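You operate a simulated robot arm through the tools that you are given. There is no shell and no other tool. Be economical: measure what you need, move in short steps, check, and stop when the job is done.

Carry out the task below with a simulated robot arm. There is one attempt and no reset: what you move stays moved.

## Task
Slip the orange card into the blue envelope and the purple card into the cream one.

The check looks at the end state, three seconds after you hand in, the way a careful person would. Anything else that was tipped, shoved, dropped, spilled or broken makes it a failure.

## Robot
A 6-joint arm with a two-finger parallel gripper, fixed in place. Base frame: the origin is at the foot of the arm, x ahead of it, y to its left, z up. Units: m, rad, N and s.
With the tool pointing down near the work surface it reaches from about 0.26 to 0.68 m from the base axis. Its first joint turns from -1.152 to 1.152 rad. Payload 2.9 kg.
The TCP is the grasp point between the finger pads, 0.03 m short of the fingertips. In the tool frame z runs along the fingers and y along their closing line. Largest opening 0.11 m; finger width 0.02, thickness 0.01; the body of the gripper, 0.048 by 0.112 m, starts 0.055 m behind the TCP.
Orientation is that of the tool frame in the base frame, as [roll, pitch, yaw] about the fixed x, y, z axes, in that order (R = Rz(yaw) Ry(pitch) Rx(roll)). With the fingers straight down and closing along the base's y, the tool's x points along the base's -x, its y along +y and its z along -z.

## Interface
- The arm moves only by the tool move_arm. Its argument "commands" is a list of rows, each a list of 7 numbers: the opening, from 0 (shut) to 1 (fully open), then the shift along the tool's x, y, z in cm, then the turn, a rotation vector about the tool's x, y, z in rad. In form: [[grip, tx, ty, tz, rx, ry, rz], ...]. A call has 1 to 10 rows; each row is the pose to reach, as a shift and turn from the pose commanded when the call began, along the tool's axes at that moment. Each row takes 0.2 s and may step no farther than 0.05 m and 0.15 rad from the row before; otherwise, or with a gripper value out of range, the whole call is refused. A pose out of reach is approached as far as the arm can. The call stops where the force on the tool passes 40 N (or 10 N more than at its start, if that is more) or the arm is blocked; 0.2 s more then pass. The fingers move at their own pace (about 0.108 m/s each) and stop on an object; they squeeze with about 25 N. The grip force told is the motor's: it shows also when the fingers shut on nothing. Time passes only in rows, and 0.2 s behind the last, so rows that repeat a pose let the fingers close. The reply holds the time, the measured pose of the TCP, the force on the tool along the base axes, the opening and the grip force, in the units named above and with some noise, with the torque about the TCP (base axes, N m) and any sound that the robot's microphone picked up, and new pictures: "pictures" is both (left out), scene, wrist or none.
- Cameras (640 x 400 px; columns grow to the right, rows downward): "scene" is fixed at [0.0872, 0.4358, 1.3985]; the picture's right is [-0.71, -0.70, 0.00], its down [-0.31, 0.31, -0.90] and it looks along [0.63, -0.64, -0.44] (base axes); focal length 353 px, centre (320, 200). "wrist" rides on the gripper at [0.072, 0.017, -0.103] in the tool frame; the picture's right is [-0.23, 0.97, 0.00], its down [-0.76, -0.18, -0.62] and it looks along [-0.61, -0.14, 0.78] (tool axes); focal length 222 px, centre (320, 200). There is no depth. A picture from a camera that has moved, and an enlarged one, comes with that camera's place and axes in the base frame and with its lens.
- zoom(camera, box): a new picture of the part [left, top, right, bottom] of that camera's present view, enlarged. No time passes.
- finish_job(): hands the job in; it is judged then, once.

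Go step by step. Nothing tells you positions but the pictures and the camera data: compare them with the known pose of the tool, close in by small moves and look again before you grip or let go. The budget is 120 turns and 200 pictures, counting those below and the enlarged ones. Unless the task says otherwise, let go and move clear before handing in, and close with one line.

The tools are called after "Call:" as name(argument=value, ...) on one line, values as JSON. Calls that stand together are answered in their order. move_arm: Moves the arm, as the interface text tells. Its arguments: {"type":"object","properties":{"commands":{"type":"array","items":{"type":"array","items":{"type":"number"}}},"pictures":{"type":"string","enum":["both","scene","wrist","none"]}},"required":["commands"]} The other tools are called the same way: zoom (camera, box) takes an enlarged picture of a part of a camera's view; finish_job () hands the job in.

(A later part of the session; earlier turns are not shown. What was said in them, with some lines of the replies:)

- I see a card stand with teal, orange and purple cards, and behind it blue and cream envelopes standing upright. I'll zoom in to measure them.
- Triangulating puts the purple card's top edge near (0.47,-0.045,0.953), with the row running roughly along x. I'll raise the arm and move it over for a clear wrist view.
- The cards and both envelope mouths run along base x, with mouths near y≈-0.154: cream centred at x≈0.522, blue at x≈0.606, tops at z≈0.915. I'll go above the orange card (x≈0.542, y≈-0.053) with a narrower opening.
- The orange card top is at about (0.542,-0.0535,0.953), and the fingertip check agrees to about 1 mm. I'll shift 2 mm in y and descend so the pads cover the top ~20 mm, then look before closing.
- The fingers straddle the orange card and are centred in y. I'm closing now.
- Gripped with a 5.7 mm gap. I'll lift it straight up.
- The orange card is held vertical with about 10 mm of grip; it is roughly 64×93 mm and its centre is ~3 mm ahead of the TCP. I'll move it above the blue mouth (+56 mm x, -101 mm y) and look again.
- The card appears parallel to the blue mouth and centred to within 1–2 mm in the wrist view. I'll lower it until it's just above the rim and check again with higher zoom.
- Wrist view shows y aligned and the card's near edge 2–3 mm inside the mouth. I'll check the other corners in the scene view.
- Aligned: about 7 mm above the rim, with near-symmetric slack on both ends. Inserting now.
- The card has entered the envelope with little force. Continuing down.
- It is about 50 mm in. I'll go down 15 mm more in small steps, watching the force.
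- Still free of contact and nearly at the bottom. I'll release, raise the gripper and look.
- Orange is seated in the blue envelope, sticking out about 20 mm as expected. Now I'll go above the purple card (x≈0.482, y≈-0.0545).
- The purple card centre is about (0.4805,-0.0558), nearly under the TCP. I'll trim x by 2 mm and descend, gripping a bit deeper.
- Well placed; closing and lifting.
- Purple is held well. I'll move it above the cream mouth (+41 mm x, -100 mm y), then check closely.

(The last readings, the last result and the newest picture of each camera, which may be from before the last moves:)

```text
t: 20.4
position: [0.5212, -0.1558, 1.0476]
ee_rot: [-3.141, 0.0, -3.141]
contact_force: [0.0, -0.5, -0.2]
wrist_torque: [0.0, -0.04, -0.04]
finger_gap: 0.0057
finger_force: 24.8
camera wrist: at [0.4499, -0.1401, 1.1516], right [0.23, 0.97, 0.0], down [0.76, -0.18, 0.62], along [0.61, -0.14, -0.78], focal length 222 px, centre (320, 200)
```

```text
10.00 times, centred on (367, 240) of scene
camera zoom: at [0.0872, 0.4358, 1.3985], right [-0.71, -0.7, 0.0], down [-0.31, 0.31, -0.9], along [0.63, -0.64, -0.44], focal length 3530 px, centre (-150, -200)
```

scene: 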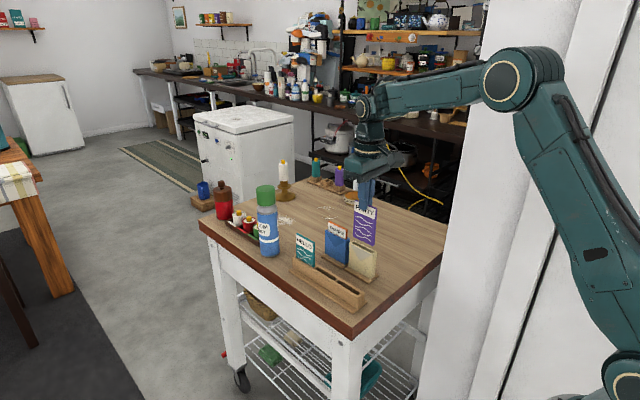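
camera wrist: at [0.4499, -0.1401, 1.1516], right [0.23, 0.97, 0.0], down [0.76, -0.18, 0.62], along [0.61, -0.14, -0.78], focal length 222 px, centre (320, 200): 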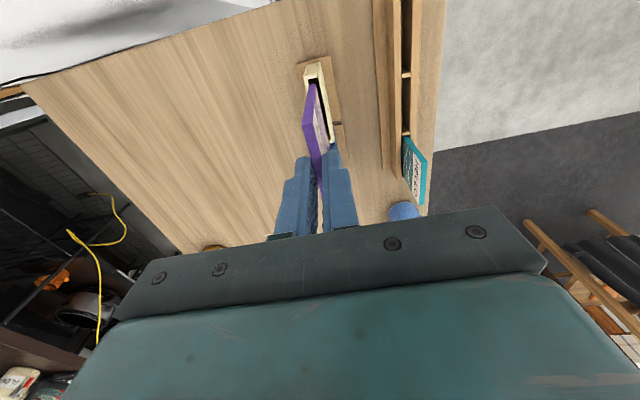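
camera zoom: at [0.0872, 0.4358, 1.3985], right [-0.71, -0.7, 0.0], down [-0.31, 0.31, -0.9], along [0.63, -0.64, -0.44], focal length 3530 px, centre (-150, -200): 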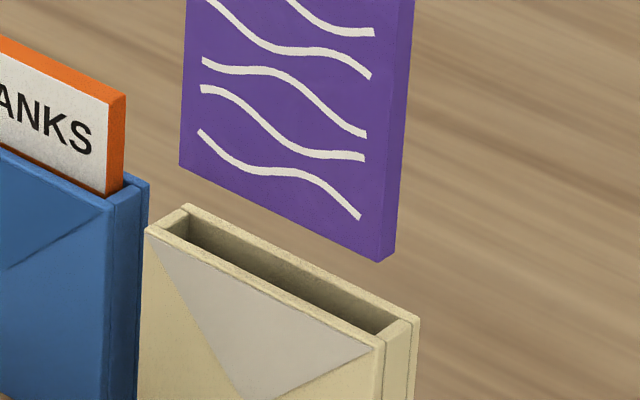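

The purple card is centred in x; I'll nudge +0.8 mm in y and begin inserting.

Call:
move_arm(commands=[[0, 0, 0.08, 0.5, 0, 0, 0], [0, 0, 0.08, 1, 0, 0, 0], [0, 0, 0.08, 1.4, 0, 0, 0], [0, 0, 0.08, 1.8, 0, 0, 0], [0, 0, 0.08, 2.3, 0, 0, 0], [0, 0, 0.08, 2.8, 0, 0, 0], [0, 0, 0.08, 2.8, 0, 0, 0]], pictures="none")

Call:
zoom(camera="scene", box=[334, 210, 400, 270])

```text
t: 22.0
position: [0.5217, -0.1544, 1.0217]
ee_rot: [-3.141, 0.0, -3.141]
contact_force: [0.6, -0.6, 0.1]
wrist_torque: [0.03, -0.03, 0.01]
finger_gap: 0.0059
finger_force: 25.1
```

```text
6.67 times, centred on (367, 240) of scene
camera zoom: at [0.0872, 0.4358, 1.3985], right [-0.71, -0.7, 0.0], down [-0.31, 0.31, -0.9], along [0.63, -0.64, -0.44], focal length 2353 px, centre (7, -67)
```

zoom: 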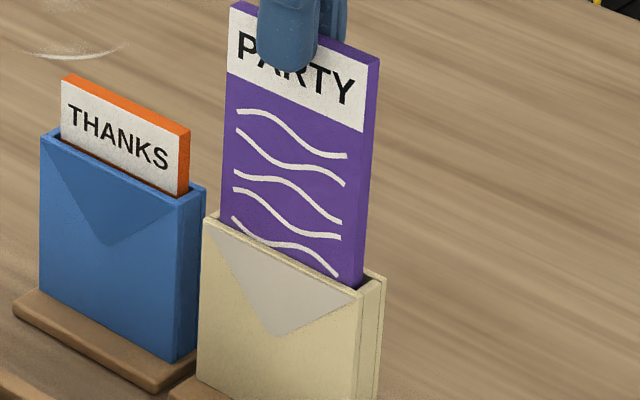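

It's in the mouth with no contact force. Continuing down.

Call:
move_arm(commands=[[0, 0, 0, 0.7, 0, 0, 0], [0, 0, 0, 1.4, 0, 0, 0], [0, 0, 0, 2.1, 0, 0, 0], [0, 0, 0, 2.8, 0, 0, 0], [0, 0, 0, 3.5, 0, 0, 0], [0, 0, 0, 4.0, 0, 0, 0], [0, 0, 0, 4.4, 0, 0, 0], [0, 0, 0, 4.7, 0, 0, 0], [0, 0, 0, 4.7, 0, 0, 0]], pictures="none")

Call:
zoom(camera="scene", box=[334, 210, 400, 270])

```text
t: 24.0
position: [0.5207, -0.1549, 0.9734]
ee_rot: [3.142, -0.001, -3.141]
contact_force: [-0.3, 0.2, -0.4]
wrist_torque: [0.03, -0.03, -0.02]
finger_gap: 0.0061
finger_force: 25.1
```

```text
6.67 times, centred on (367, 240) of scene
camera zoom: at [0.0872, 0.4358, 1.3985], right [-0.71, -0.7, 0.0], down [-0.31, 0.31, -0.9], along [0.63, -0.64, -0.44], focal length 2353 px, centre (7, -67)
```

zoom: 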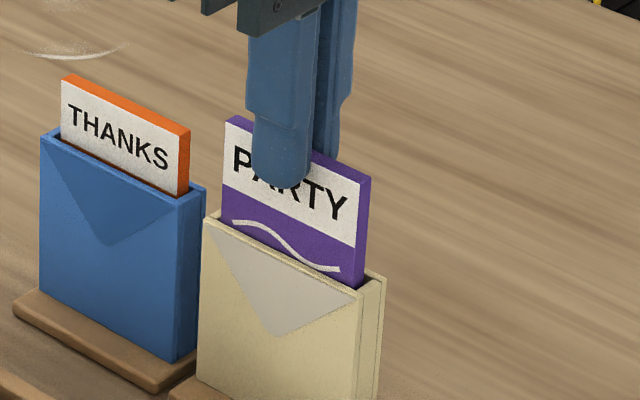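

No contact yet; lowering 8 mm more, then releasing and raising.

Call:
move_arm(commands=[[0, 0, 0, 0.4, 0, 0, 0], [0, 0, 0, 0.8, 0, 0, 0], [0, 0, 0, 0.8, 0, 0, 0], [0.12, 0, 0, 0.8, 0, 0, 0], [0.25, 0, 0, 0.8, 0, 0, 0], [0.25, 0, 0, 0.8, 0, 0, 0], [0.3, 0, 0, -2.2, 0, 0, 0], [0.3, 0, 0, -6, 0, 0, 0], [0.3, 0, 0, -10, 0, 0, 0], [0.3, 0, 0, -13, 0, 0, 0]])

Call:
zoom(camera="scene", box=[280, 200, 400, 300])

```text
t: 26.2
position: [0.5203, -0.1519, 1.1056]
ee_rot: [3.142, 0.001, 3.142]
contact_force: [0.0, -0.2, 0.4]
wrist_torque: [0.0, 0.03, -0.06]
finger_gap: 0.0332
finger_force: 0.0
camera wrist: at [0.4493, -0.1368, 1.2092], right [0.23, 0.97, 0.0], down [0.76, -0.18, 0.62], along [0.61, -0.14, -0.78], focal length 222 px, centre (320, 200)
```

scene: 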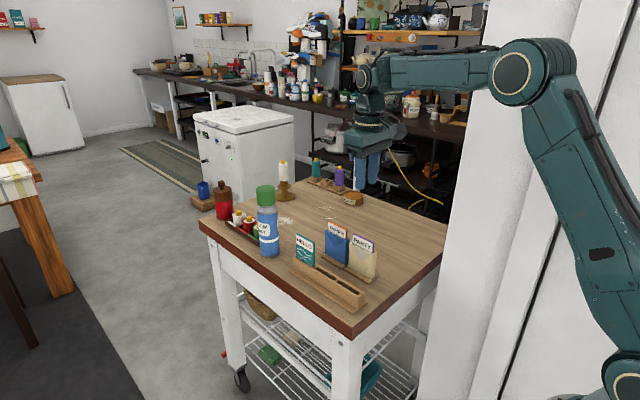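
wrist: 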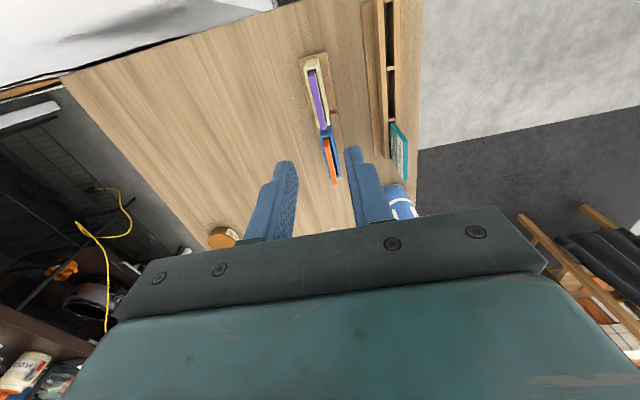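

```text
4.00 times, centred on (340, 250) of scene
camera zoom: at [0.0871, 0.4358, 1.3985], right [-0.71, -0.7, 0.0], down [-0.31, 0.31, -0.9], along [0.63, -0.64, -0.44], focal length 1412 px, centre (240, 0)
```

zoom: 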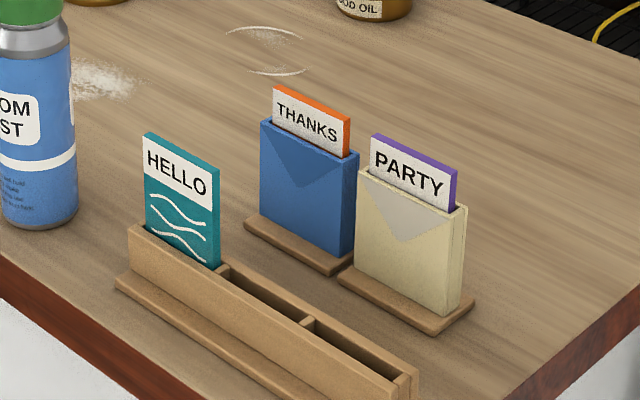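

Both cards sit in their envelopes, the gripper is clear and nothing else was moved. Handing in.

Call:
finish_job()

```text
The job is handed in.
```

The orange card is in the blue envelope and the purple card is in the cream one. I've handed the job in with the gripper clear. Nothing else looked disturbed in the last pictures.
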